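You operate a simulated robot arm through the tools that you are given. There is no shell and no other tool.

Carry out the task below with a simulated two-armed robot. There is one attempt and no reset: what you move stays moved.

Task
Close the coolant cart down: pump off, both pot valves shut, both gauges vented to zero.

It is judged by the outcome, as a careful person would: the job done as asked, and still so three seconds after it is handed in. It fails if anything else is knocked over, pushed out of place, dropped, spilled or broken.

Robot
Two 6-joint arms with fingered hands on one trunk that stands fixed in place. Base frame: the origin is at the foot of the trunk, x ahead of it, y to its left, z up. Readings come in m, degrees, newtons and seconds.
The left shoulder is at [0.02, 0.157, 0.829], the right one opposite. With the tool pointing down near the work surface each hand reaches from about 0.4 to 0.84 m from the base axis, measured 20 degrees to its own side. Payload 4.1 kg a hand.
The tool frame of a hand sits at the grasp point between the pads (the TCP): z along the fingers, y along the line on which they close. The tips reach 0.033 m beyond it. Largest opening 0.112 m; the body of the gripper starts 0.039 m behind the TCP. The gripper is a hand of 4 fingers: y runs from the thumb to the fingers, the wrist lies at [-0.016, -0.118, -0.2] in the tool frame.
Orientation is that of the tool frame in the base frame, as a unit quaternion [x, y, z, w]. With the fingers straight down and the wrist toward the robot, the tool's x, y and z point along [0, 1, 0], [1, 0, 0] and [0, 0, -1] of the base frame.

Tools
- The arms move only by the tool servo_tool. It takes "left_series", "right_series" or both (then of equal length, played together; a hand with none holds still); each is a list of rows, each a list of 6 numbers: the turn, a rotation vector about the tool's x, y, z in degrees, then the shift along the tool's x, y, z in m. In form: [[ax, ay, az, x, y, z], ...]. A call has 1 to 20 rows; each row shifts and turns the commanded pose from where the row before left it, along the tool's axes as they then stand. A row lasts 0.2 s, in which the tool goes at most 0.05 m and 8.6 degrees; a call with a longer step from one row to the next is refused whole. Where a pose cannot be reached the arm comes as near as it can. A force on the tool above 50 N (or 10 N above the force at the start of the call, whichever is more), or a blocked arm, ends the call early, and 0.2 s more pass. In this call time passes only in rows, and 0.2 s behind the last. It gives the time, the measured TCP pose, the force on the tool (base axes), the opening and the grip force at its end, in the units of the frame above (readings bear some noise), with the torque about the TCP (base axes, N m) and any sound that the robot's microphone picked up.
- Cameras (640 x 400 px; columns grow to the right, rows downward): "scene" is now at [0.0521, 0.0009, 1.4453]; the picture's right is [0.03, -1.00, 0.00], its down [-0.71, -0.02, -0.70] and it looks along [0.70, 0.02, -0.71] (base axes); focal length 310 px, centre (320, 200). "left" rides on the left gripper at [-0.066, -0.089, -0.13] in its tool frame; the picture's right is [-0.79, -0.29, 0.54], its down [0.55, -0.71, 0.44] and it looks along [0.26, 0.64, 0.72] (tool axes); focal length 247 px, centre (320, 200). "right" rides on the right gripper at [0.066, -0.089, -0.13] in its tool frame; the picture's right is [-0.79, 0.29, -0.54], its down [-0.55, -0.71, 0.44] and it looks along [-0.26, 0.64, 0.72] (tool axes); focal length 247 px, centre (320, 200). There is no depth. A picture from a camera that has moved, and an enlarged one, comes with that camera's place and axes in the base frame and with its lens.
- grab_frame(camera): a new picture of that camera. It takes no simulated time.
- finger_targets(index, middle, ring, thumb_bend, thumb_turn, hand): sets how far each is bent, from 0 (flat) to 1 (curled in); at 0.3 the hand is open as for a grip, at 0.7 the pads meet at the TCP. One left out holds its place. A second passes; each finger stops where it meets its share of the squeeze, and holds until it gets a number again. It is the only way to open and close the hand. It gives what a move gives, with no picture; readings hold the bend of each and the force on the fingers (four entries, about 0 where the hand has none), thumb and palm. thumb_turn goes from beside the hand (0) to across from the fingers (1), as for a grip.
- turn_head(pan, tilt): turns the head with the scene camera to pan (to the left, within 86 degrees either way) and tilt (down, from -29 to 69), counted from straight ahead of the robot. It gives what a move gives.
- inspect(camera, box): a new picture of the part [left, top, right, bottom] of that camera's present view, enlarged. It takes no simulated time.
- hand_in(): hands the job in; it is judged then, once.

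Places have to be worked out from the pictures, the camera data and where the tool is seen. Open the grippers and draw the arms clear of the work before you hand the job in, unless the task says otherwise.

The tools are called by a JSON object that holds its "op" and its "data". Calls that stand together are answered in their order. servo_tool: Moves the arms, as the interface text tells. Its arguments: {"type":"object","properties":{"left_series":{"type":"array","items":{"type":"array","items":{"type":"number"}}},"right_series":{"type":"array","items":{"type":"array","items":{"type":"number"}}}},"required":[]} The other tools are called the same way: finger_targets (index, middle, ring, thumb_bend, thumb_turn, hand) moves the fingers one by one; turn_head (pan, tilt) turns the head that bears the scene camera; grab_frame (camera) takes a picture; inspect (camera, box) takes an enlarged picture of a part of a camera's view; hand_in () hands the job in.

At the start:

```text
time: 0.0
left_eef_pos: [0.5721, 0.3203, 1.0932]
left_orientation: [0.669, 0.743, 0.0, 0.0]
left_ft_force: [1.2, 1.0, 0.7]
left_ft_torque: [0.03, -0.02, -0.01]
left_grip_width: 0.1117
left_gripper_force: 0.1
left_shape: jaw
left_bend: [0.3, 0.3, 0.3, 0.3, 0.98]
left_finger forces: [0.0, 0.1, 0.0, 0.0, 0.0, 0.0]
right_eef_pos: [0.5259, -0.1523, 1.0958]
right_orientation: [0.669, 0.743, -0.001, 0.0]
right_ft_force: [-0.4, 0.1, -0.3]
right_ft_torque: [0.02, 0.01, 0.0]
right_grip_width: 0.1115
right_gripper_force: 0.1
right_shape: jaw
right_bend: [0.3, 0.3, 0.3, 0.3, 0.98]
right_finger forces: [0.0, 0.1, 0.0, 0.0, 0.0, 0.1]
head pan, tilt: [1.5, 45.2]
```

scene: 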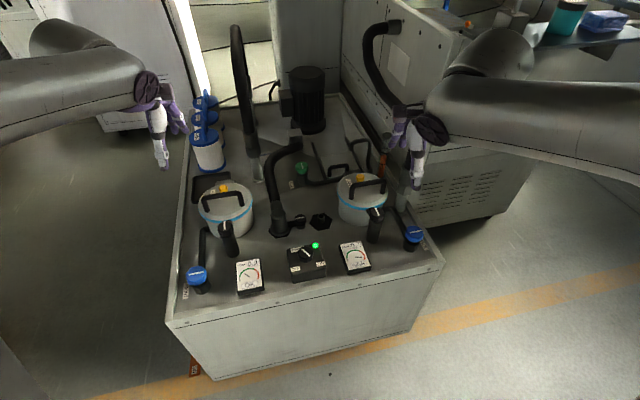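
right: 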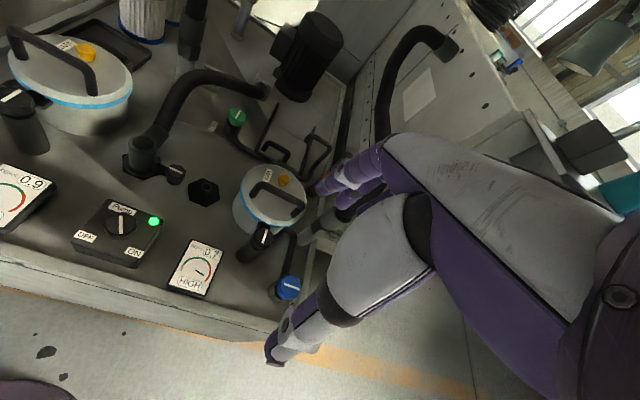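
left: 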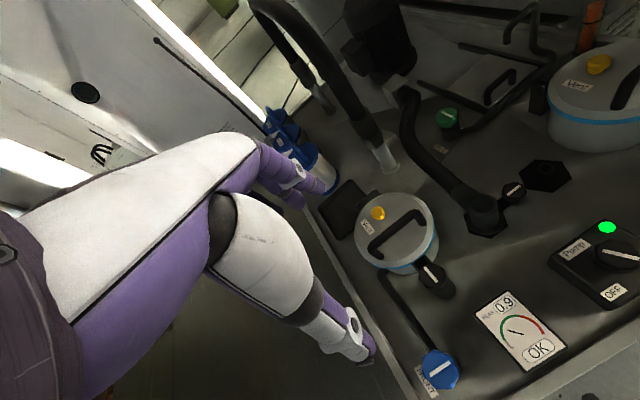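

I begin by enlarging the scene view to read the labels on the cart: pump switch, pot valves, gauges, vents.

{"op": "inspect", "data": {"camera": "scene", "box": [170, 160, 310, 310]}}

{"op": "inspect", "data": {"camera": "scene", "box": [300, 150, 440, 300]}}

{"op": "inspect", "data": {"camera": "scene", "box": [260, 220, 390, 300]}}

{"op": "inspect", "data": {"camera": "right", "box": [0, 150, 320, 350]}}

{"op": "inspect", "data": {"camera": "left", "box": [320, 180, 640, 400]}}

```text
2.67 times, centred on (240, 235) of scene
camera zoom: at [0.0521, 0.0009, 1.4453], right [0.03, -1.0, 0.0], down [-0.71, -0.02, -0.7], along [0.7, 0.02, -0.71], focal length 826 px, centre (533, 107)
```

zoom: 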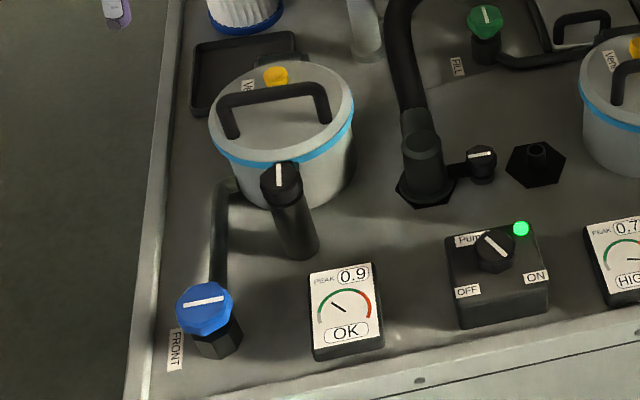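

```text
2.67 times, centred on (370, 225) of scene
camera zoom: at [0.0521, 0.0009, 1.4453], right [0.03, -1.0, 0.0], down [-0.71, -0.02, -0.7], along [0.7, 0.02, -0.71], focal length 826 px, centre (187, 133)
```

zoom: 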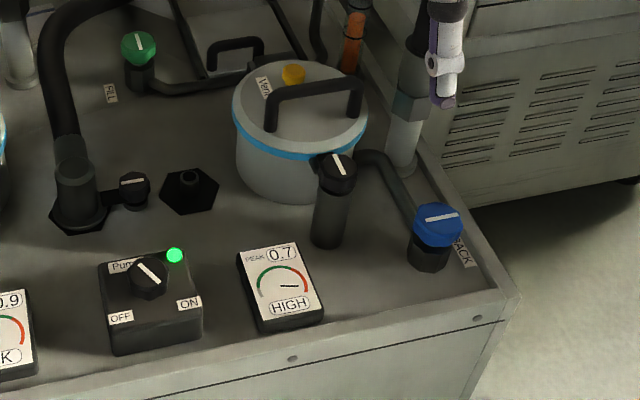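

```text
4.92 times, centred on (325, 260) of scene
camera zoom: at [0.0521, 0.0009, 1.4453], right [0.03, -1.0, 0.0], down [-0.71, -0.02, -0.7], along [0.7, 0.02, -0.71], focal length 1524 px, centre (295, -95)
```

zoom: 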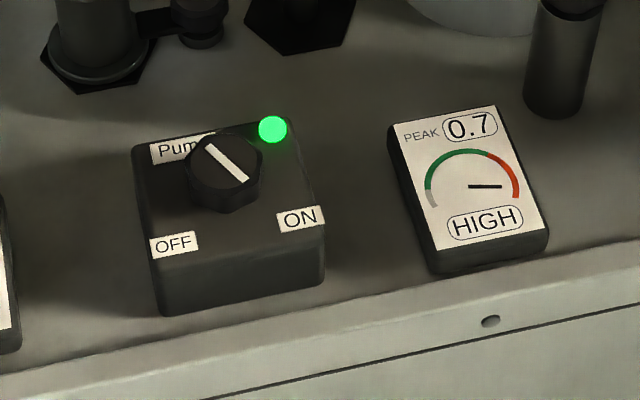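

```text
2.00 times, centred on (160, 250) of right
camera zoom: at [0.4311, -0.0945, 1.2258], right [0.37, -0.76, 0.54], down [-0.65, -0.63, -0.44], along [0.67, -0.19, -0.72], focal length 494 px, centre (640, 100)
```

zoom: 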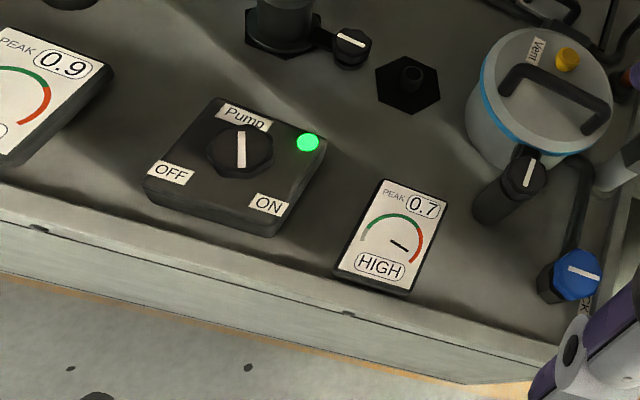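

```text
1.82 times, centred on (480, 290) of left
camera zoom: at [0.4901, 0.246, 1.2229], right [-0.2, -0.82, -0.54], down [-0.77, 0.47, -0.44], along [0.61, 0.32, -0.72], focal length 449 px, centre (29, 36)
```

zoom: 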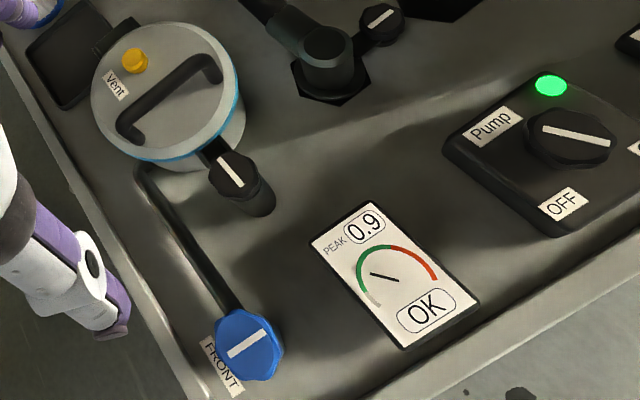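

Both gauges read pressure (left OK, right HIGH) and the pump light is on. I estimate the pump knob near (0.56, 0.055, 0.713), the left blue knob near (0.48, 0.34, 0.73), and the left black knob near (0.60, 0.28, 0.78). I lower both hands a bit over clear space to get closer looks.

{"op": "servo_tool", "data": {"left_series": [[0, 0, 0, 0, -0.03, 0.03], [0, 0, 0, 0, -0.03, 0.03], [0, 0, 0, 0, -0.03, 0.03], [0, 0, 0, 0, 0, 0.02]], "right_series": [[0, 0, 0, 0, -0.03, 0.03], [0, 0, 0, 0, -0.03, 0.03], [0, 0, 0, 0, -0.03, 0.03], [0, 0, 0, 0, 0, 0.02]]}}

{"op": "grab_frame", "data": {"camera": "left"}}

{"op": "grab_frame", "data": {"camera": "right"}}

{"op": "grab_frame", "data": {"camera": "scene"}}

```text
time: 1.0
left_eef_pos: [0.4819, 0.3102, 0.9839]
left_orientation: [0.669, 0.744, 0.0, 0.0]
left_ft_force: [1.2, -0.1, -1.1]
left_ft_torque: [0.01, 0.02, -0.03]
left_grip_width: 0.1113
left_gripper_force: 0.0
left_shape: jaw
left_bend: [0.3, 0.3, 0.3, 0.3, 0.98]
left_finger forces: [0.1, 0.0, 0.1, 0.1, 0.0, 0.0]
right_eef_pos: [0.4378, -0.1612, 0.9859]
right_orientation: [0.668, 0.745, 0.0, 0.0]
right_ft_force: [-0.1, 0.7, 0.3]
right_ft_torque: [0.0, -0.01, 0.02]
right_grip_width: 0.1118
right_gripper_force: 0.1
right_shape: jaw
right_bend: [0.3, 0.3, 0.3, 0.3, 0.98]
right_finger forces: [0.0, 0.1, 0.0, 0.0, 0.0, 0.0]
head pan, tilt: [1.5, 45.2]
```

```text
taken
camera left: at [0.3997, 0.2358, 1.1136], right [-0.2, -0.82, -0.54], down [-0.77, 0.47, -0.44], along [0.61, 0.32, -0.72], focal length 247 px, centre (320, 200)
```

left: 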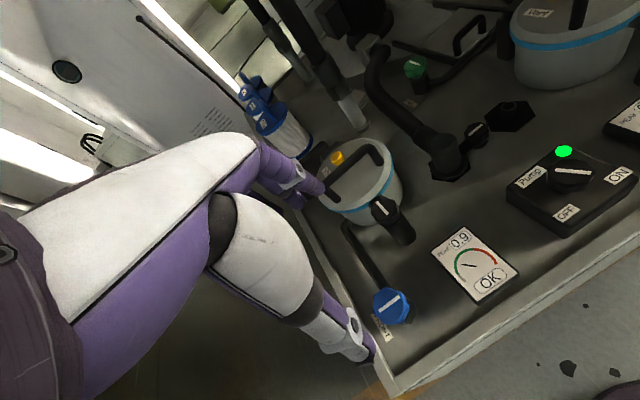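

```text
taken
camera right: at [0.3414, -0.1041, 1.1156], right [0.37, -0.76, 0.54], down [-0.65, -0.63, -0.44], along [0.67, -0.19, -0.72], focal length 247 px, centre (320, 200)
```

right: 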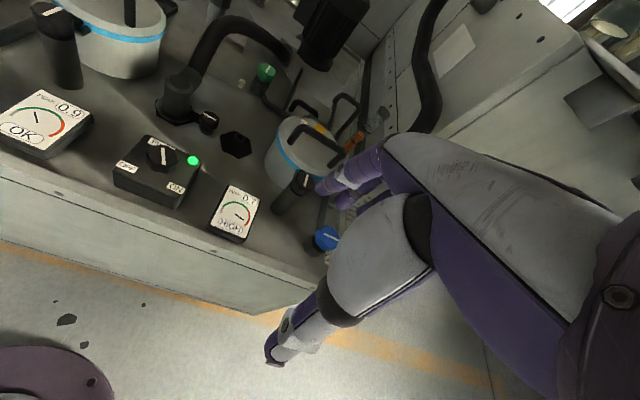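

```text
taken
```

scene: 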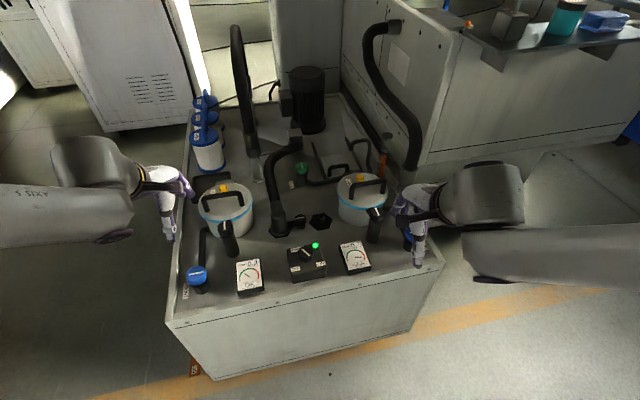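

I enlarge the views of each pot with its knobs to make out what each valve does.

{"op": "inspect", "data": {"camera": "left", "box": [310, 120, 470, 340]}}

{"op": "inspect", "data": {"camera": "left", "box": [360, 30, 640, 220]}}

{"op": "inspect", "data": {"camera": "right", "box": [220, 60, 400, 260]}}

{"op": "inspect", "data": {"camera": "right", "box": [0, 0, 220, 240]}}

{"op": "inspect", "data": {"camera": "scene", "box": [180, 80, 420, 240]}}

```text
1.82 times, centred on (390, 230) of left
camera zoom: at [0.3997, 0.2358, 1.1136], right [-0.2, -0.82, -0.54], down [-0.77, 0.47, -0.44], along [0.61, 0.32, -0.72], focal length 449 px, centre (193, 146)
```

zoom: 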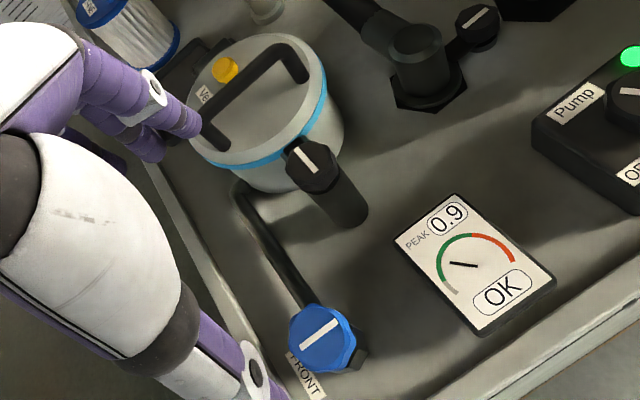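

```text
2.11 times, centred on (500, 125) of left
camera zoom: at [0.3997, 0.2358, 1.1136], right [-0.2, -0.82, -0.54], down [-0.77, 0.47, -0.44], along [0.61, 0.32, -0.72], focal length 520 px, centre (-59, 358)
```

zoom: 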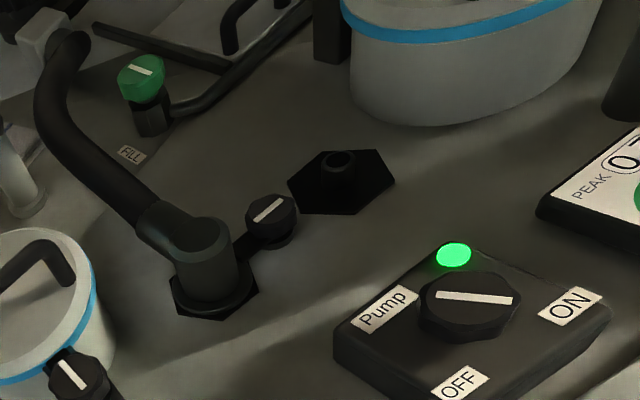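

```text
2.00 times, centred on (310, 160) of right
camera zoom: at [0.3414, -0.1041, 1.1156], right [0.37, -0.76, 0.54], down [-0.65, -0.63, -0.44], along [0.67, -0.19, -0.72], focal length 494 px, centre (340, 280)
```

zoom: 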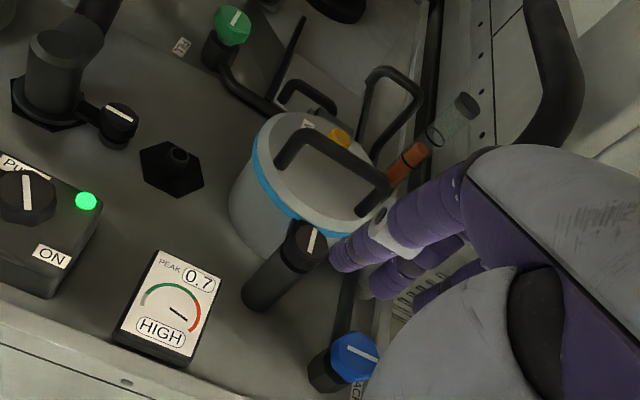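

```text
1.67 times, centred on (110, 120) of right
camera zoom: at [0.3414, -0.1041, 1.1156], right [0.37, -0.76, 0.54], down [-0.65, -0.63, -0.44], along [0.67, -0.19, -0.72], focal length 412 px, centre (670, 333)
```

zoom: 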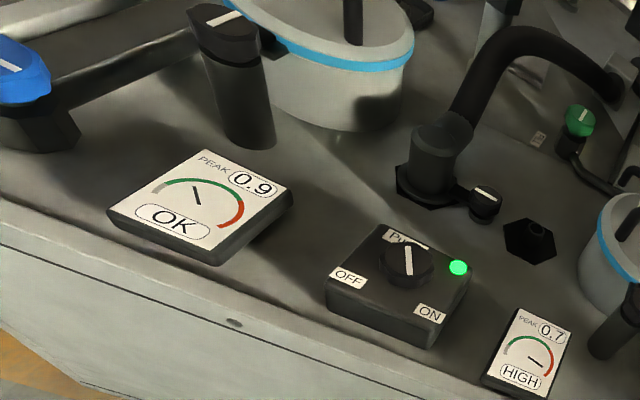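

```text
2.50 times, centred on (300, 160) of scene
camera zoom: at [0.052, 0.0009, 1.4453], right [0.03, -1.0, 0.0], down [-0.71, -0.02, -0.7], along [0.7, 0.02, -0.71], focal length 774 px, centre (370, 300)
```

zoom: 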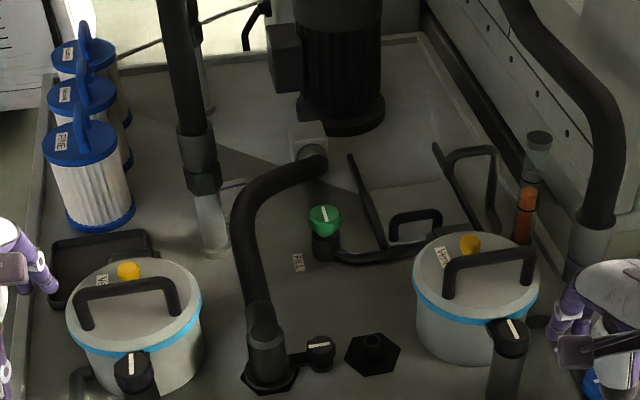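

The enlarged pictures seem rendered sharply, so I zoom much further in on each knob to read markings and joints.

{"op": "inspect", "data": {"camera": "scene", "box": [180, 225, 250, 300]}}

{"op": "inspect", "data": {"camera": "scene", "box": [200, 175, 260, 235]}}

{"op": "inspect", "data": {"camera": "left", "box": [340, 180, 430, 260]}}

{"op": "inspect", "data": {"camera": "left", "box": [350, 270, 430, 350]}}

{"op": "inspect", "data": {"camera": "scene", "box": [330, 165, 400, 250]}}

{"op": "inspect", "data": {"camera": "scene", "box": [260, 195, 340, 245]}}

{"op": "inspect", "data": {"camera": "scene", "box": [280, 150, 340, 200]}}

```text
5.33 times, centred on (215, 262) of scene
camera zoom: at [0.052, 0.0009, 1.4453], right [0.03, -1.0, 0.0], down [-0.71, -0.02, -0.7], along [0.7, 0.02, -0.71], focal length 1651 px, centre (880, -133)
```

zoom: 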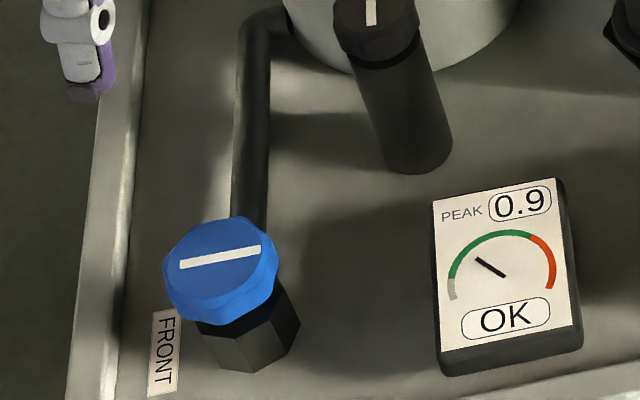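

```text
6.67 times, centred on (230, 205) of scene
camera zoom: at [0.052, 0.0009, 1.4453], right [0.03, -1.0, 0.0], down [-0.71, -0.02, -0.7], along [0.7, 0.02, -0.71], focal length 2064 px, centre (920, 167)
```

zoom: 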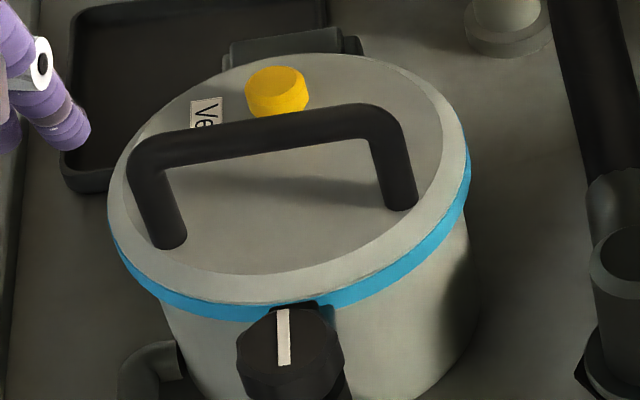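

```text
5.00 times, centred on (385, 220) of left
camera zoom: at [0.3997, 0.2358, 1.1136], right [-0.2, -0.82, -0.54], down [-0.77, 0.47, -0.44], along [0.61, 0.32, -0.72], focal length 1235 px, centre (-5, 100)
```

zoom: 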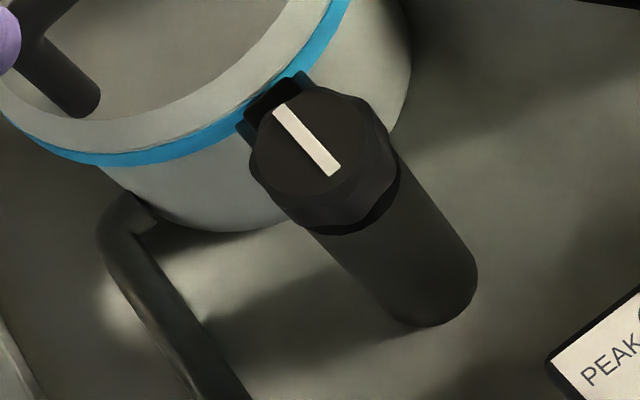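

```text
5.00 times, centred on (390, 310) of left
camera zoom: at [0.3997, 0.2358, 1.1136], right [-0.2, -0.82, -0.54], down [-0.77, 0.47, -0.44], along [0.61, 0.32, -0.72], focal length 1235 px, centre (-30, -350)
```

zoom: 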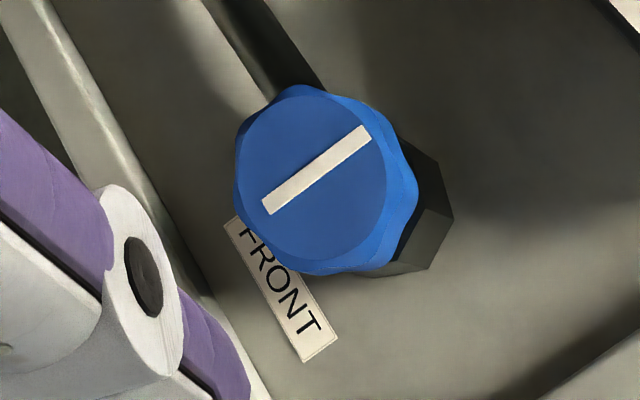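

```text
4.71 times, centred on (365, 208) of scene
camera zoom: at [0.052, 0.0009, 1.4453], right [0.03, -1.0, 0.0], down [-0.71, -0.02, -0.7], along [0.7, 0.02, -0.71], focal length 1457 px, centre (108, 165)
```

zoom: 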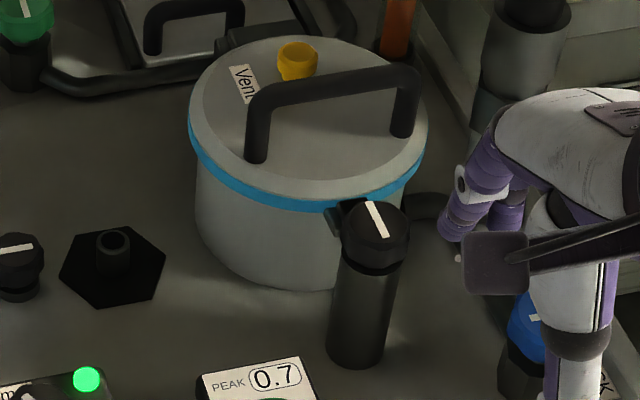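

```text
8.00 times, centred on (300, 220) of scene
camera zoom: at [0.052, 0.0009, 1.4453], right [0.03, -1.0, 0.0], down [-0.71, -0.02, -0.7], along [0.7, 0.02, -0.71], focal length 2477 px, centre (480, 40)
```

zoom: 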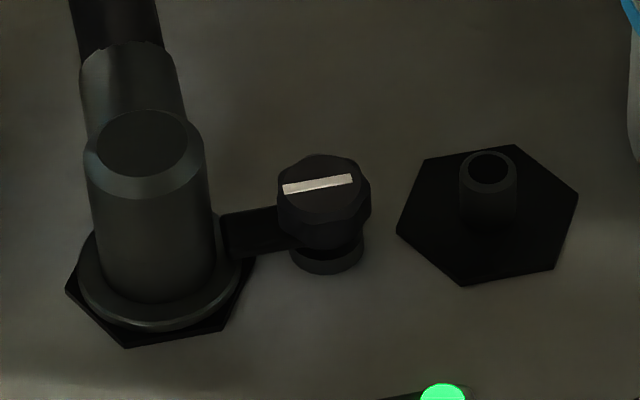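

```text
8.00 times, centred on (310, 175) of scene
camera zoom: at [0.052, 0.0009, 1.4453], right [0.03, -1.0, 0.0], down [-0.71, -0.02, -0.7], along [0.7, 0.02, -0.71], focal length 2477 px, centre (400, 400)
```

zoom: 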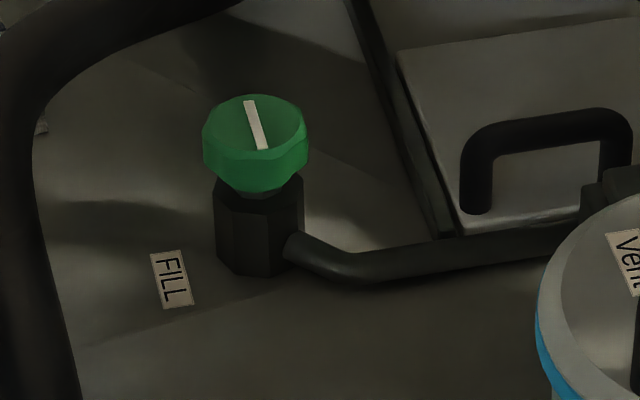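

The black columns are lid clamps: a tab over the rim opposite the hinge. So the pot valves should be the blue FRONT and BACK knobs on the pot pipes. I zoom on the vents, the right side and the gauges for more detail.

{"op": "inspect", "data": {"camera": "left", "box": [315, 140, 365, 175]}}

{"op": "inspect", "data": {"camera": "scene", "box": [350, 168, 378, 188]}}

{"op": "inspect", "data": {"camera": "right", "box": [20, 75, 100, 155]}}

{"op": "inspect", "data": {"camera": "right", "box": [205, 180, 265, 245]}}

{"op": "inspect", "data": {"camera": "right", "box": [105, 130, 205, 215]}}

{"op": "inspect", "data": {"camera": "left", "box": [500, 130, 640, 240]}}

```text
11.43 times, centred on (340, 158) of left
camera zoom: at [0.3997, 0.2358, 1.1136], right [-0.2, -0.82, -0.54], down [-0.77, 0.47, -0.44], along [0.61, 0.32, -0.72], focal length 2823 px, centre (91, 686)
```

zoom: 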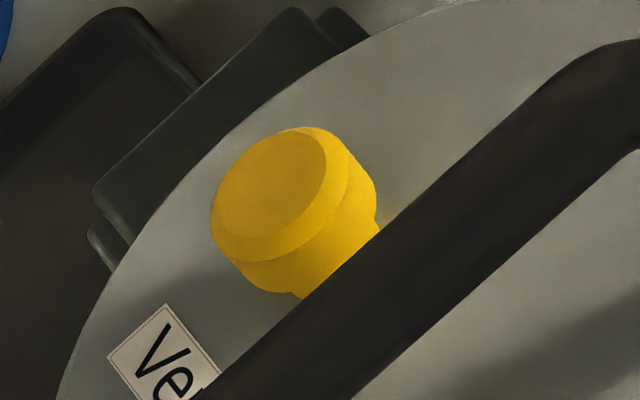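

```text
16.00 times, centred on (364, 178) of scene
camera zoom: at [0.052, 0.0009, 1.4453], right [0.03, -1.0, 0.0], down [-0.71, -0.02, -0.7], along [0.7, 0.02, -0.71], focal length 4953 px, centre (-384, 552)
```

zoom: 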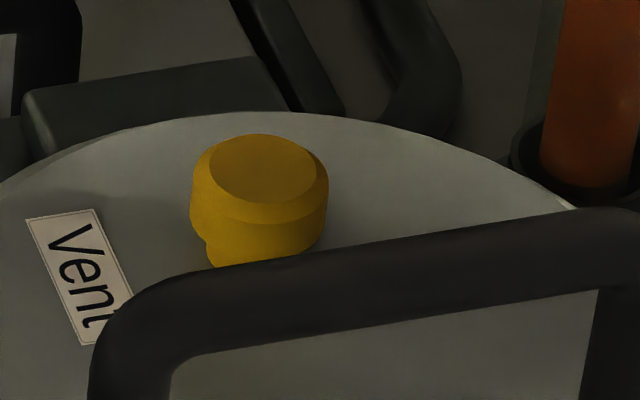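

```text
5.00 times, centred on (60, 115) of right
camera zoom: at [0.3414, -0.1041, 1.1156], right [0.37, -0.76, 0.54], down [-0.65, -0.63, -0.44], along [0.67, -0.19, -0.72], focal length 1235 px, centre (1620, 625)
```

zoom: 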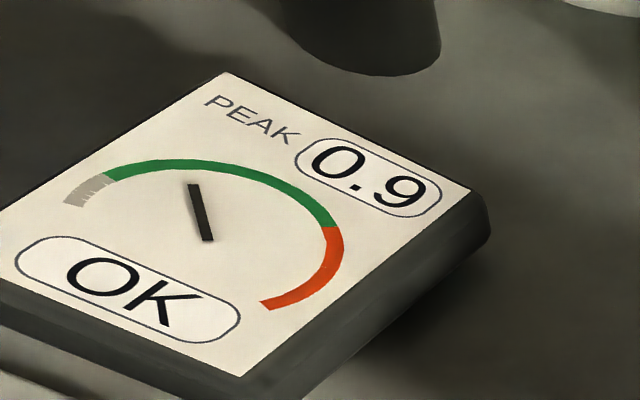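

```text
6.15 times, centred on (235, 212) of right
camera zoom: at [0.3414, -0.1041, 1.1156], right [0.37, -0.76, 0.54], down [-0.65, -0.63, -0.44], along [0.67, -0.19, -0.72], focal length 1520 px, centre (843, 123)
```

zoom: 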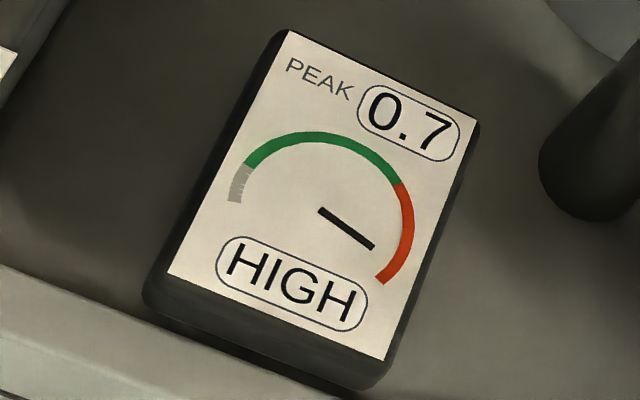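

```text
4.71 times, centred on (155, 172) of right
camera zoom: at [0.3414, -0.1041, 1.1156], right [0.37, -0.76, 0.54], down [-0.65, -0.63, -0.44], along [0.67, -0.19, -0.72], focal length 1162 px, centre (1096, 329)
```

zoom: 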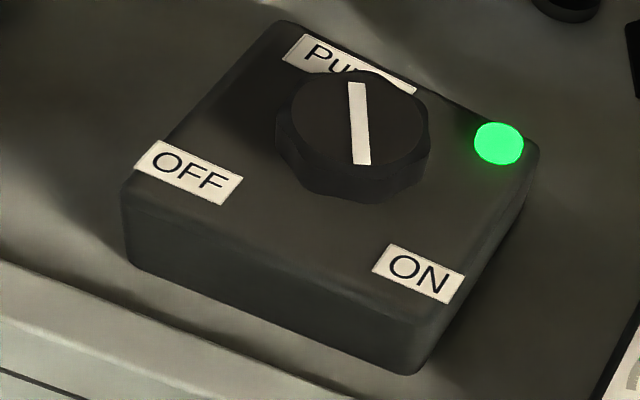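

```text
3.64 times, centred on (570, 185) of left
camera zoom: at [0.3997, 0.2358, 1.1136], right [-0.2, -0.82, -0.54], down [-0.77, 0.47, -0.44], along [0.61, 0.32, -0.72], focal length 898 px, centre (-589, 254)
```

zoom: 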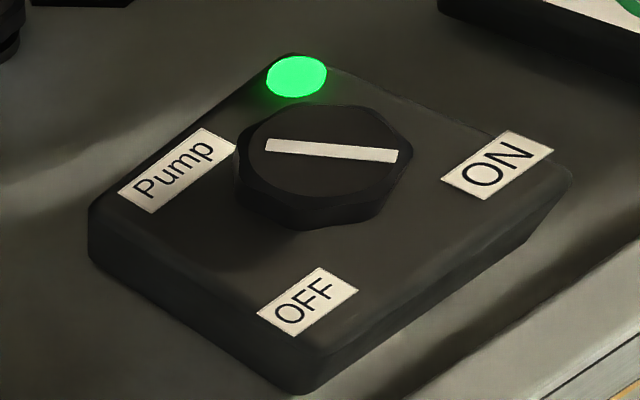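

The pump knob top is at about (0.556, 0.056, 0.723), with the box top at 0.695. Its pointer sits about 30° toward ON, so OFF is about 60° clockwise. I bring the left hand above the knob and shift the right hand slightly aside.

{"op": "servo_tool", "data": {"left_series": [[0, 0, 0, -0.03727, 0.00665, 0.01629], [0, 0, 0, -0.03727, 0.00665, 0.01629], [0, 0, 0, -0.03727, 0.00665, 0.01629], [0, 0, 0, -0.03727, 0.00665, 0.01629], [0, 0, 0, -0.03727, 0.00665, 0.01629], [0, 0, 0, -0.03727, 0.00665, 0.01629], [0, 0, 0, -0.03727, 0.00665, 0.01629], [0, 0, -7, 0, 0, 0], [0, 0, -7, 0, 0, 0]], "right_series": [[0, 0, 0, -0.0088, -0.001, 0], [0, 0, 0, -0.0088, -0.001, 0], [0, 0, 0, -0.0088, -0.001, 0], [0, 0, 0, -0.0088, -0.001, 0], [0, 0, 0, -0.0088, -0.001, 0], [0, 0, 0, -0.0088, -0.001, 0], [0, 0, 0, -0.0088, -0.001, 0], [0, 0, 0, -0.0088, -0.001, 0], [0, 0, 0, -0.0088, -0.001, 0]]}}

{"op": "grab_frame", "data": {"camera": "left"}}

{"op": "grab_frame", "data": {"camera": "scene"}}

{"op": "grab_frame", "data": {"camera": "right"}}

```text
time: 3.0
left_eef_pos: [0.5561, 0.0569, 0.868]
left_orientation: [0.572, 0.82, 0.0, 0.0]
left_ft_force: [0.5, 0.0, 0.1]
left_ft_torque: [-0.03, 0.01, 0.01]
left_grip_width: 0.1116
left_gripper_force: 0.0
left_shape: jaw
left_bend: [0.3, 0.3, 0.3, 0.3, 0.98]
left_finger forces: [0.0, 0.0, 0.0, 0.1, 0.0, 0.0]
right_eef_pos: [0.4364, -0.2405, 0.9873]
right_orientation: [0.668, 0.744, 0.0, 0.0]
right_ft_force: [0.3, -0.3, 0.7]
right_ft_torque: [0.0, 0.0, 0.02]
right_grip_width: 0.1119
right_gripper_force: 0.0
right_shape: jaw
right_bend: [0.3, 0.3, 0.3, 0.3, 0.98]
right_finger forces: [0.0, 0.0, 0.1, 0.0, 0.1, 0.0]
head pan, tilt: [1.5, 45.2]
```

```text
taken
camera left: at [0.4949, -0.0354, 0.9991], right [0.01, -0.84, -0.54], down [-0.86, 0.27, -0.44], along [0.51, 0.46, -0.72], focal length 247 px, centre (320, 200)
```

left: 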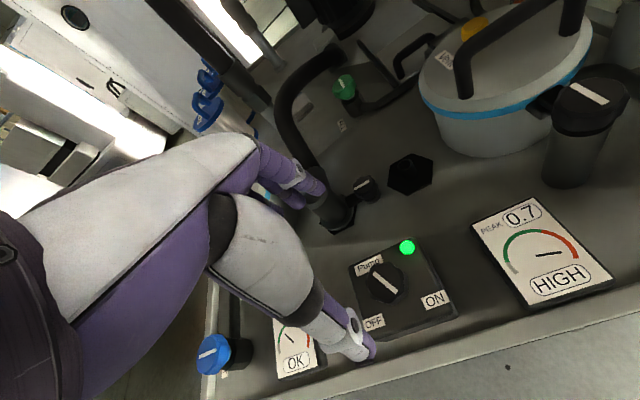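

```text
taken
```

scene: 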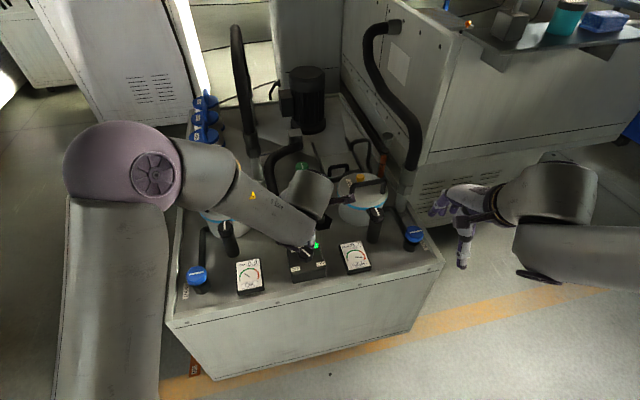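

```text
taken
camera right: at [0.3412, -0.1835, 1.116], right [0.37, -0.76, 0.54], down [-0.65, -0.63, -0.44], along [0.67, -0.19, -0.72], focal length 247 px, centre (320, 200)
```

right: 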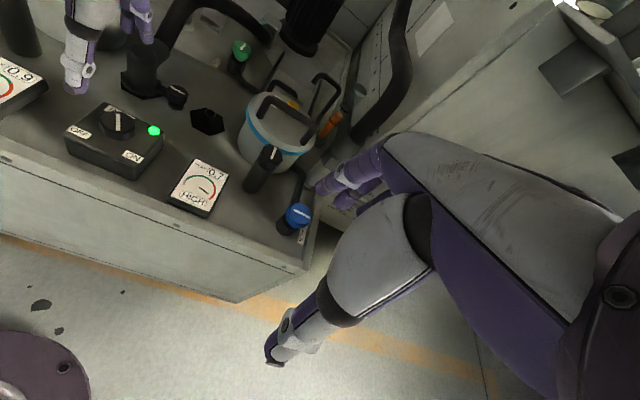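

The left hand is centred over the pump knob, clear of the neighbouring parts. I lower it until the tips are just below the knob's top.

{"op": "servo_tool", "data": {"left_series": [[0, 0, 0, 0, 0, 0.03], [0, 0, 0, 0, 0, 0.03], [0, 0, 0, 0, 0, 0.03], [0, 0, 0, 0, 0, 0.03]]}}

{"op": "grab_frame", "data": {"camera": "left"}}

{"op": "inspect", "data": {"camera": "right", "box": [20, 0, 260, 230]}}

{"op": "grab_frame", "data": {"camera": "scene"}}

```text
time: 4.0
left_eef_pos: [0.5578, 0.056, 0.748]
left_orientation: [0.573, 0.82, 0.0, 0.0]
left_ft_force: [0.4, -0.5, 0.5]
left_ft_torque: [-0.03, 0.0, -0.02]
left_grip_width: 0.1118
left_gripper_force: 0.0
left_shape: jaw
left_bend: [0.3, 0.3, 0.3, 0.3, 0.98]
left_finger forces: [0.0, 0.1, 0.0, 0.0, 0.1, 0.0]
right_eef_pos: [0.4367, -0.2416, 0.9867]
right_orientation: [0.668, 0.744, 0.0, -0.001]
right_ft_force: [-0.3, -0.5, 0.9]
right_ft_torque: [0.01, 0.01, 0.05]
right_grip_width: 0.1117
right_gripper_force: 0.0
right_shape: jaw
right_bend: [0.3, 0.3, 0.3, 0.3, 0.98]
right_finger forces: [0.1, 0.0, 0.0, 0.1, 0.0, 0.0]
head pan, tilt: [1.5, 45.2]
```

```text
taken
camera left: at [0.4948, -0.0364, 0.8784], right [0.0, -0.84, -0.54], down [-0.86, 0.28, -0.44], along [0.52, 0.46, -0.72], focal length 247 px, centre (320, 200)
```

left: 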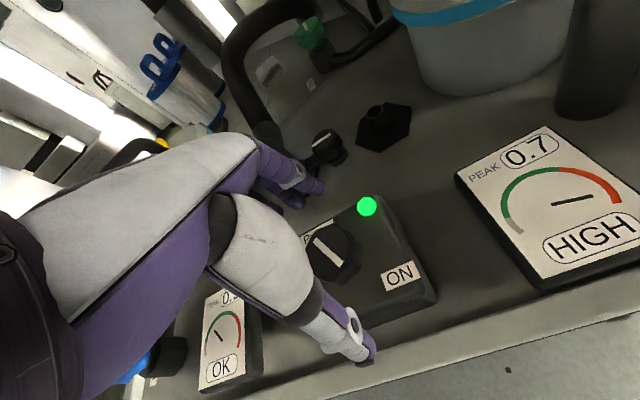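

```text
1.74 times, centred on (140, 115) of right
camera zoom: at [0.341, -0.1837, 1.1161], right [0.37, -0.76, 0.54], down [-0.65, -0.63, -0.44], along [0.67, -0.19, -0.72], focal length 430 px, centre (633, 348)
```

zoom: 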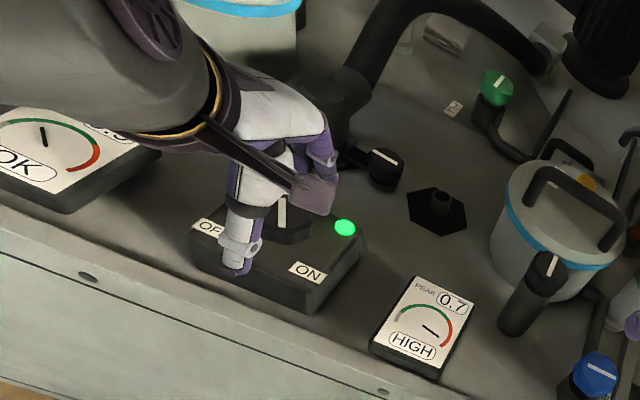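

```text
taken
```

scene: 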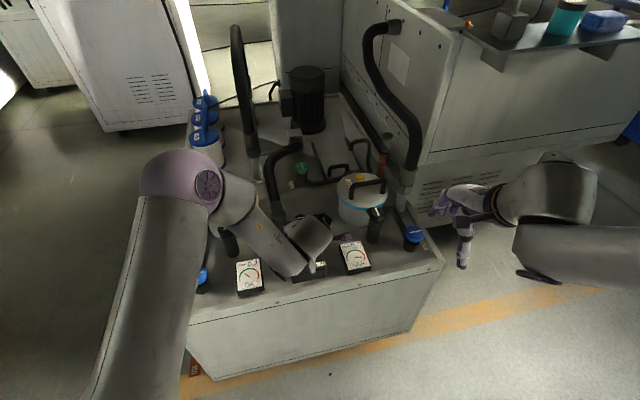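

The knob sits where expected between thumb and fingers. I lower 12 mm more and then close the fingers on it.

{"op": "servo_tool", "data": {"left_series": [[0, 0, 0, 0, 0, 0.012]]}}

{"op": "finger_targets", "data": {"hand": "left", "index": 0.7, "middle": 0.7, "ring": 0.7, "thumb_bend": 0.7}}

{"op": "grab_frame", "data": {"camera": "left"}}

{"op": "inspect", "data": {"camera": "right", "box": [60, 50, 200, 190]}}

```text
time: 4.4
left_eef_pos: [0.5566, 0.0558, 0.737]
left_orientation: [0.573, 0.82, 0.0, 0.001]
left_ft_force: [-0.4, 0.3, -1.2]
left_ft_torque: [0.01, -0.04, 0.0]
left_grip_width: 0.1118
left_gripper_force: 0.2
left_shape: jaw
left_bend: [0.3, 0.3, 0.3, 0.3, 0.98]
left_finger forces: [0.0, 0.0, 0.0, 0.0, 0.0, 0.1]
right_eef_pos: [0.4369, -0.2418, 0.9857]
right_orientation: [0.669, 0.743, -0.001, 0.001]
right_ft_force: [0.0, 0.2, 0.0]
right_ft_torque: [-0.01, 0.01, 0.0]
right_grip_width: 0.1118
right_gripper_force: 0.1
right_shape: jaw
right_bend: [0.3, 0.3, 0.3, 0.3, 0.98]
right_finger forces: [0.0, 0.1, 0.1, 0.0, 0.0, 0.0]
head pan, tilt: [1.5, 45.2]
```

```text
time: 5.4
left_eef_pos: [0.5576, 0.0557, 0.7377]
left_orientation: [0.572, 0.82, 0.001, 0.0]
left_ft_force: [13.6, 4.4, -1.4]
left_ft_torque: [0.2, -0.41, -0.07]
left_grip_width: 0.0384
left_gripper_force: 17.2
left_shape: fingers
left_bend: [0.56, 0.6, 0.7, 0.6, 0.97]
left_finger forces: [12.9, 11.9, 0.0, 0.0, 9.6, 0.0]
right_eef_pos: [0.4367, -0.2413, 0.9852]
right_orientation: [0.668, 0.744, 0.0, 0.001]
right_ft_force: [-0.4, -1.0, -0.5]
right_ft_torque: [-0.04, 0.0, 0.0]
right_grip_width: 0.1115
right_gripper_force: 0.2
right_shape: jaw
right_bend: [0.3, 0.3, 0.3, 0.3, 0.98]
right_finger forces: [0.1, 0.0, 0.0, 0.1, 0.1, 0.1]
head pan, tilt: [1.5, 45.2]
```

```text
taken
camera left: at [0.4957, -0.0357, 0.8673], right [0.01, -0.84, -0.54], down [-0.86, 0.27, -0.44], along [0.52, 0.46, -0.72], focal length 247 px, centre (320, 200)
```

left: 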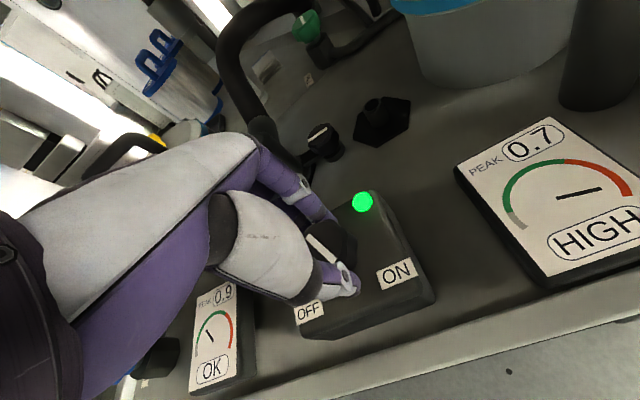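

```text
2.86 times, centred on (130, 120) of right
camera zoom: at [0.3415, -0.1835, 1.1159], right [0.37, -0.76, 0.54], down [-0.65, -0.63, -0.44], along [0.67, -0.19, -0.72], focal length 706 px, centre (863, 429)
```

zoom: 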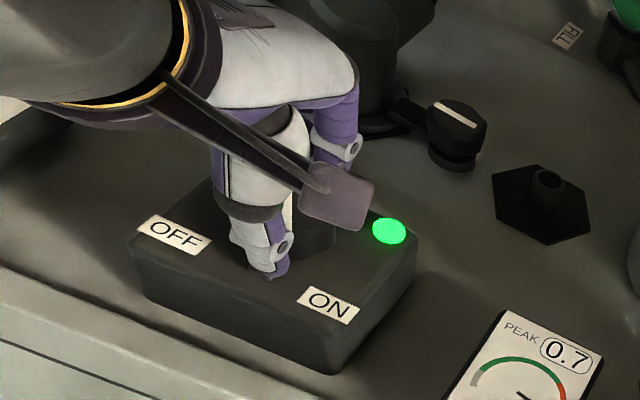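

The knob is held by index, middle and thumb. I turn it clockwise in a first 28° step and check the pointer and light.

{"op": "servo_tool", "data": {"left_series": [[0, 0, 7, 0, 0, 0], [0, 0, 7, 0, 0, 0], [0, 0, 7, 0, 0, 0], [0, 0, 7, 0, 0, 0]]}}

{"op": "grab_frame", "data": {"camera": "left"}}

{"op": "inspect", "data": {"camera": "right", "box": [60, 50, 200, 190]}}

```text
time: 6.4
left_eef_pos: [0.5571, 0.0561, 0.7371]
left_orientation: [0.755, 0.656, 0.002, 0.001]
left_ft_force: [13.4, 6.7, 1.5]
left_ft_torque: [0.22, -0.45, 0.04]
left_grip_width: 0.0382
left_gripper_force: 17.2
left_shape: fingers
left_bend: [0.56, 0.6, 0.7, 0.61, 0.97]
left_finger forces: [9.7, 14.0, 0.0, 0.0, 10.7, 0.0]
right_eef_pos: [0.4371, -0.2411, 0.9862]
right_orientation: [0.668, 0.744, 0.0, 0.0]
right_ft_force: [0.2, 0.1, 0.8]
right_ft_torque: [-0.03, 0.02, 0.0]
right_grip_width: 0.1119
right_gripper_force: 0.1
right_shape: jaw
right_bend: [0.3, 0.3, 0.3, 0.3, 0.98]
right_finger forces: [0.1, 0.0, 0.0, 0.1, 0.1, 0.0]
head pan, tilt: [1.5, 45.2]
```

```text
taken
camera left: at [0.4595, 0.0039, 0.8668], right [-0.39, -0.74, -0.54], down [-0.63, 0.65, -0.44], along [0.67, 0.17, -0.72], focal length 247 px, centre (320, 200)
```

left: 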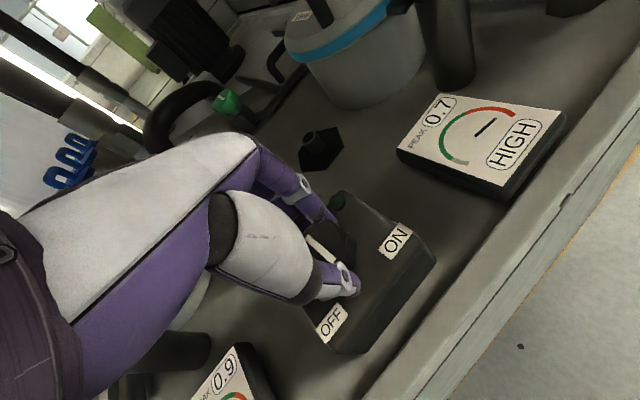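

```text
2.86 times, centred on (130, 120) of right
camera zoom: at [0.3414, -0.1836, 1.116], right [0.37, -0.76, 0.54], down [-0.65, -0.63, -0.44], along [0.67, -0.19, -0.72], focal length 706 px, centre (863, 429)
```

zoom: 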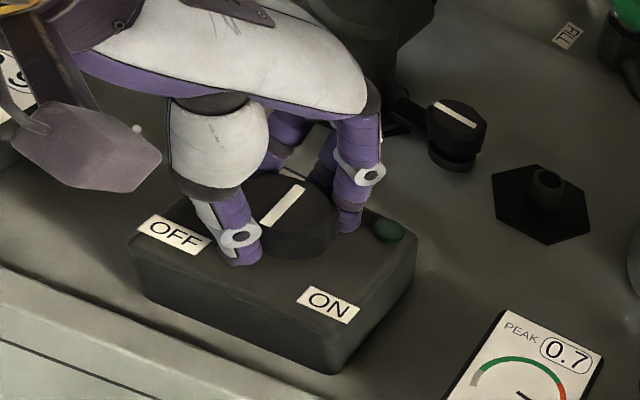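

The pump light is already out, with the pointer about halfway. I turn the remaining ~30° so it points fully at OFF.

{"op": "servo_tool", "data": {"left_series": [[0, 0, 7, 0, 0, 0], [0, 0, 7, 0, 0, 0], [0, 0, 7, 0, 0, 0], [0, 0, 7, 0, 0, 0]]}}

{"op": "inspect", "data": {"camera": "right", "box": [60, 50, 200, 190]}}

{"op": "grab_frame", "data": {"camera": "right"}}

{"op": "grab_frame", "data": {"camera": "scene"}}

```text
time: 7.4
left_eef_pos: [0.5828, 0.0229, 0.7658]
left_orientation: [0.888, 0.459, 0.0, -0.02]
left_ft_force: [0.0, 0.4, 1.2]
left_ft_torque: [-0.02, 0.03, 0.02]
left_grip_width: 0.0039
left_gripper_force: 0.0
left_shape: fingers
left_bend: [0.69, 0.69, 0.7, 0.7, 0.97]
left_finger forces: [0.1, 0.1, 0.0, 0.0, 0.0, 0.0]
left hand out of reach, approached as far as the arm can: row 2, 3, 4
right_eef_pos: [0.4362, -0.2415, 0.9869]
right_orientation: [0.669, 0.744, 0.0, 0.0]
right_ft_force: [-0.8, -0.3, 0.4]
right_ft_torque: [0.02, 0.01, 0.02]
right_grip_width: 0.1118
right_gripper_force: 0.1
right_shape: jaw
right_bend: [0.3, 0.3, 0.3, 0.3, 0.98]
right_finger forces: [0.0, 0.0, 0.1, 0.1, 0.0, 0.1]
head pan, tilt: [1.5, 45.2]
```

```text
2.86 times, centred on (130, 120) of right
camera zoom: at [0.3411, -0.1838, 1.116], right [0.37, -0.76, 0.54], down [-0.65, -0.63, -0.44], along [0.67, -0.19, -0.72], focal length 706 px, centre (863, 429)
```

zoom: 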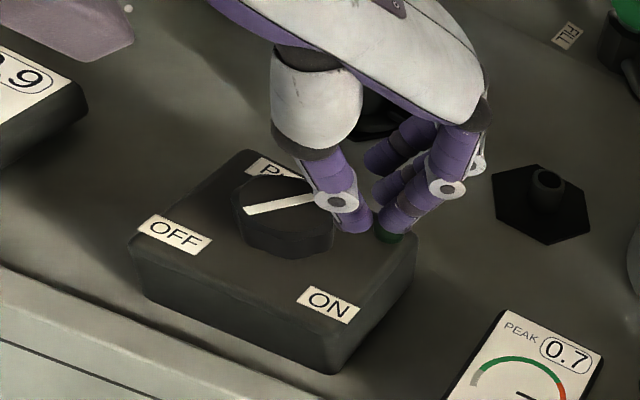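

```text
taken
camera right: at [0.3411, -0.1838, 1.116], right [0.37, -0.76, 0.54], down [-0.65, -0.63, -0.44], along [0.67, -0.19, -0.72], focal length 247 px, centre (320, 200)
```

right: 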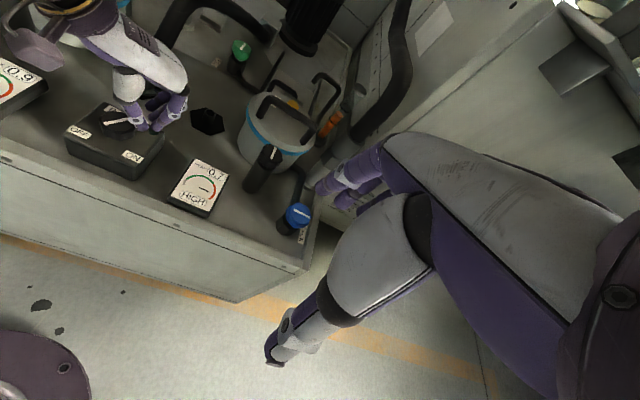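

```text
taken
```

scene: 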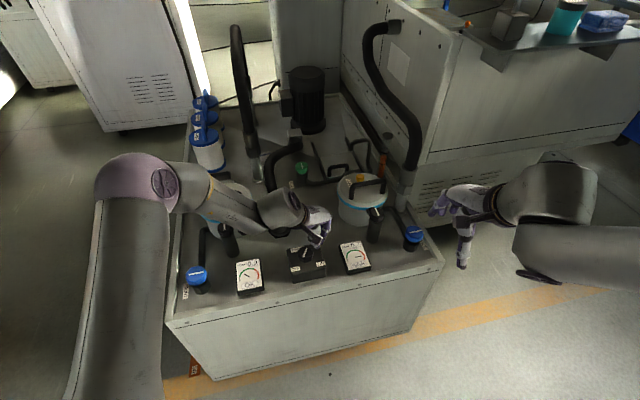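

The pump pointer now lies at OFF and the light is out. Past about −15° yaw the left wrist ran out of reach and the hand slid off the knob, with no harm visible. I raise the hand, turn it back and re-check the gauges.

{"op": "servo_tool", "data": {"left_series": [[0, 0, 0, 0, 0, -0.04], [0, 0, 0, 0, 0, -0.04], [0, 0, -7, 0, 0, -0.04], [0, 0, -7, 0, 0, 0], [0, 0, -7, 0, 0, 0], [0, 0, -7, 0, 0, 0], [0, 0, -7, 0, 0, 0]]}}

{"op": "inspect", "data": {"camera": "scene", "box": [230, 235, 380, 305]}}

{"op": "inspect", "data": {"camera": "right", "box": [0, 50, 330, 250]}}

{"op": "grab_frame", "data": {"camera": "left"}}

```text
time: 9.0
left_eef_pos: [0.5844, 0.0218, 0.8878]
left_orientation: [0.712, 0.702, 0.001, 0.0]
left_ft_force: [-0.4, -0.1, 1.0]
left_ft_torque: [-0.04, -0.02, -0.04]
left_grip_width: 0.0038
left_gripper_force: 0.0
left_shape: fingers
left_bend: [0.69, 0.69, 0.7, 0.7, 0.97]
left_finger forces: [0.0, 0.0, 0.0, 0.0, 0.0, 0.1]
left hand out of reach, approached as far as the arm can: row 1
right_eef_pos: [0.4374, -0.241, 0.9873]
right_orientation: [0.669, 0.743, 0.0, 0.0]
right_ft_force: [0.0, -0.3, 0.0]
right_ft_torque: [0.01, -0.03, -0.03]
right_grip_width: 0.1118
right_gripper_force: 0.1
right_shape: jaw
right_bend: [0.3, 0.3, 0.3, 0.3, 0.98]
right_finger forces: [0.0, 0.0, 0.0, 0.1, 0.0, 0.1]
head pan, tilt: [1.5, 45.2]
```

```text
4.27 times, centred on (305, 270) of scene
camera zoom: at [0.0522, 0.0011, 1.4453], right [0.03, -1.0, 0.0], down [-0.71, -0.02, -0.7], along [0.7, 0.02, -0.71], focal length 1321 px, centre (384, -99)
```

zoom: 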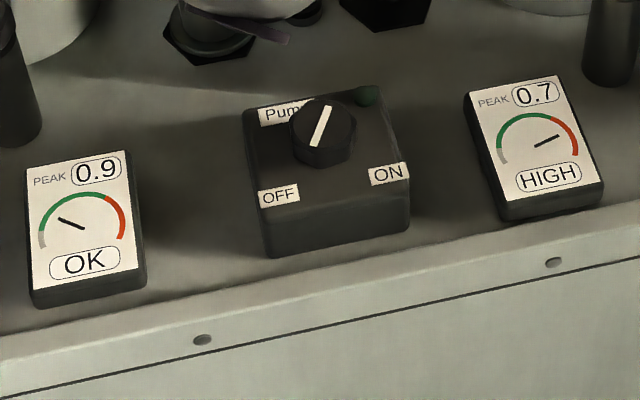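

```text
1.94 times, centred on (165, 150) of right
camera zoom: at [0.3412, -0.1835, 1.116], right [0.37, -0.76, 0.54], down [-0.65, -0.63, -0.44], along [0.67, -0.19, -0.72], focal length 479 px, centre (621, 297)
```

zoom: 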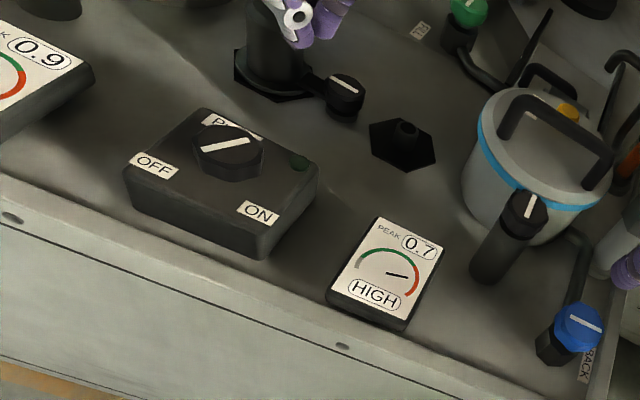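

```text
taken
camera left: at [0.4929, -0.0423, 1.0181], right [-0.3, -0.79, -0.54], down [-0.7, 0.56, -0.44], along [0.65, 0.25, -0.72], focal length 247 px, centre (320, 200)
```

left: 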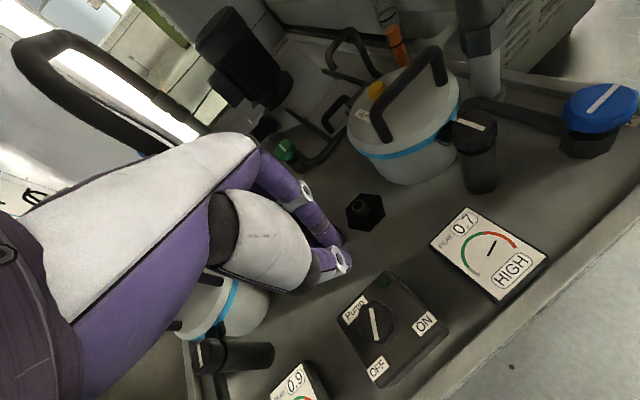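

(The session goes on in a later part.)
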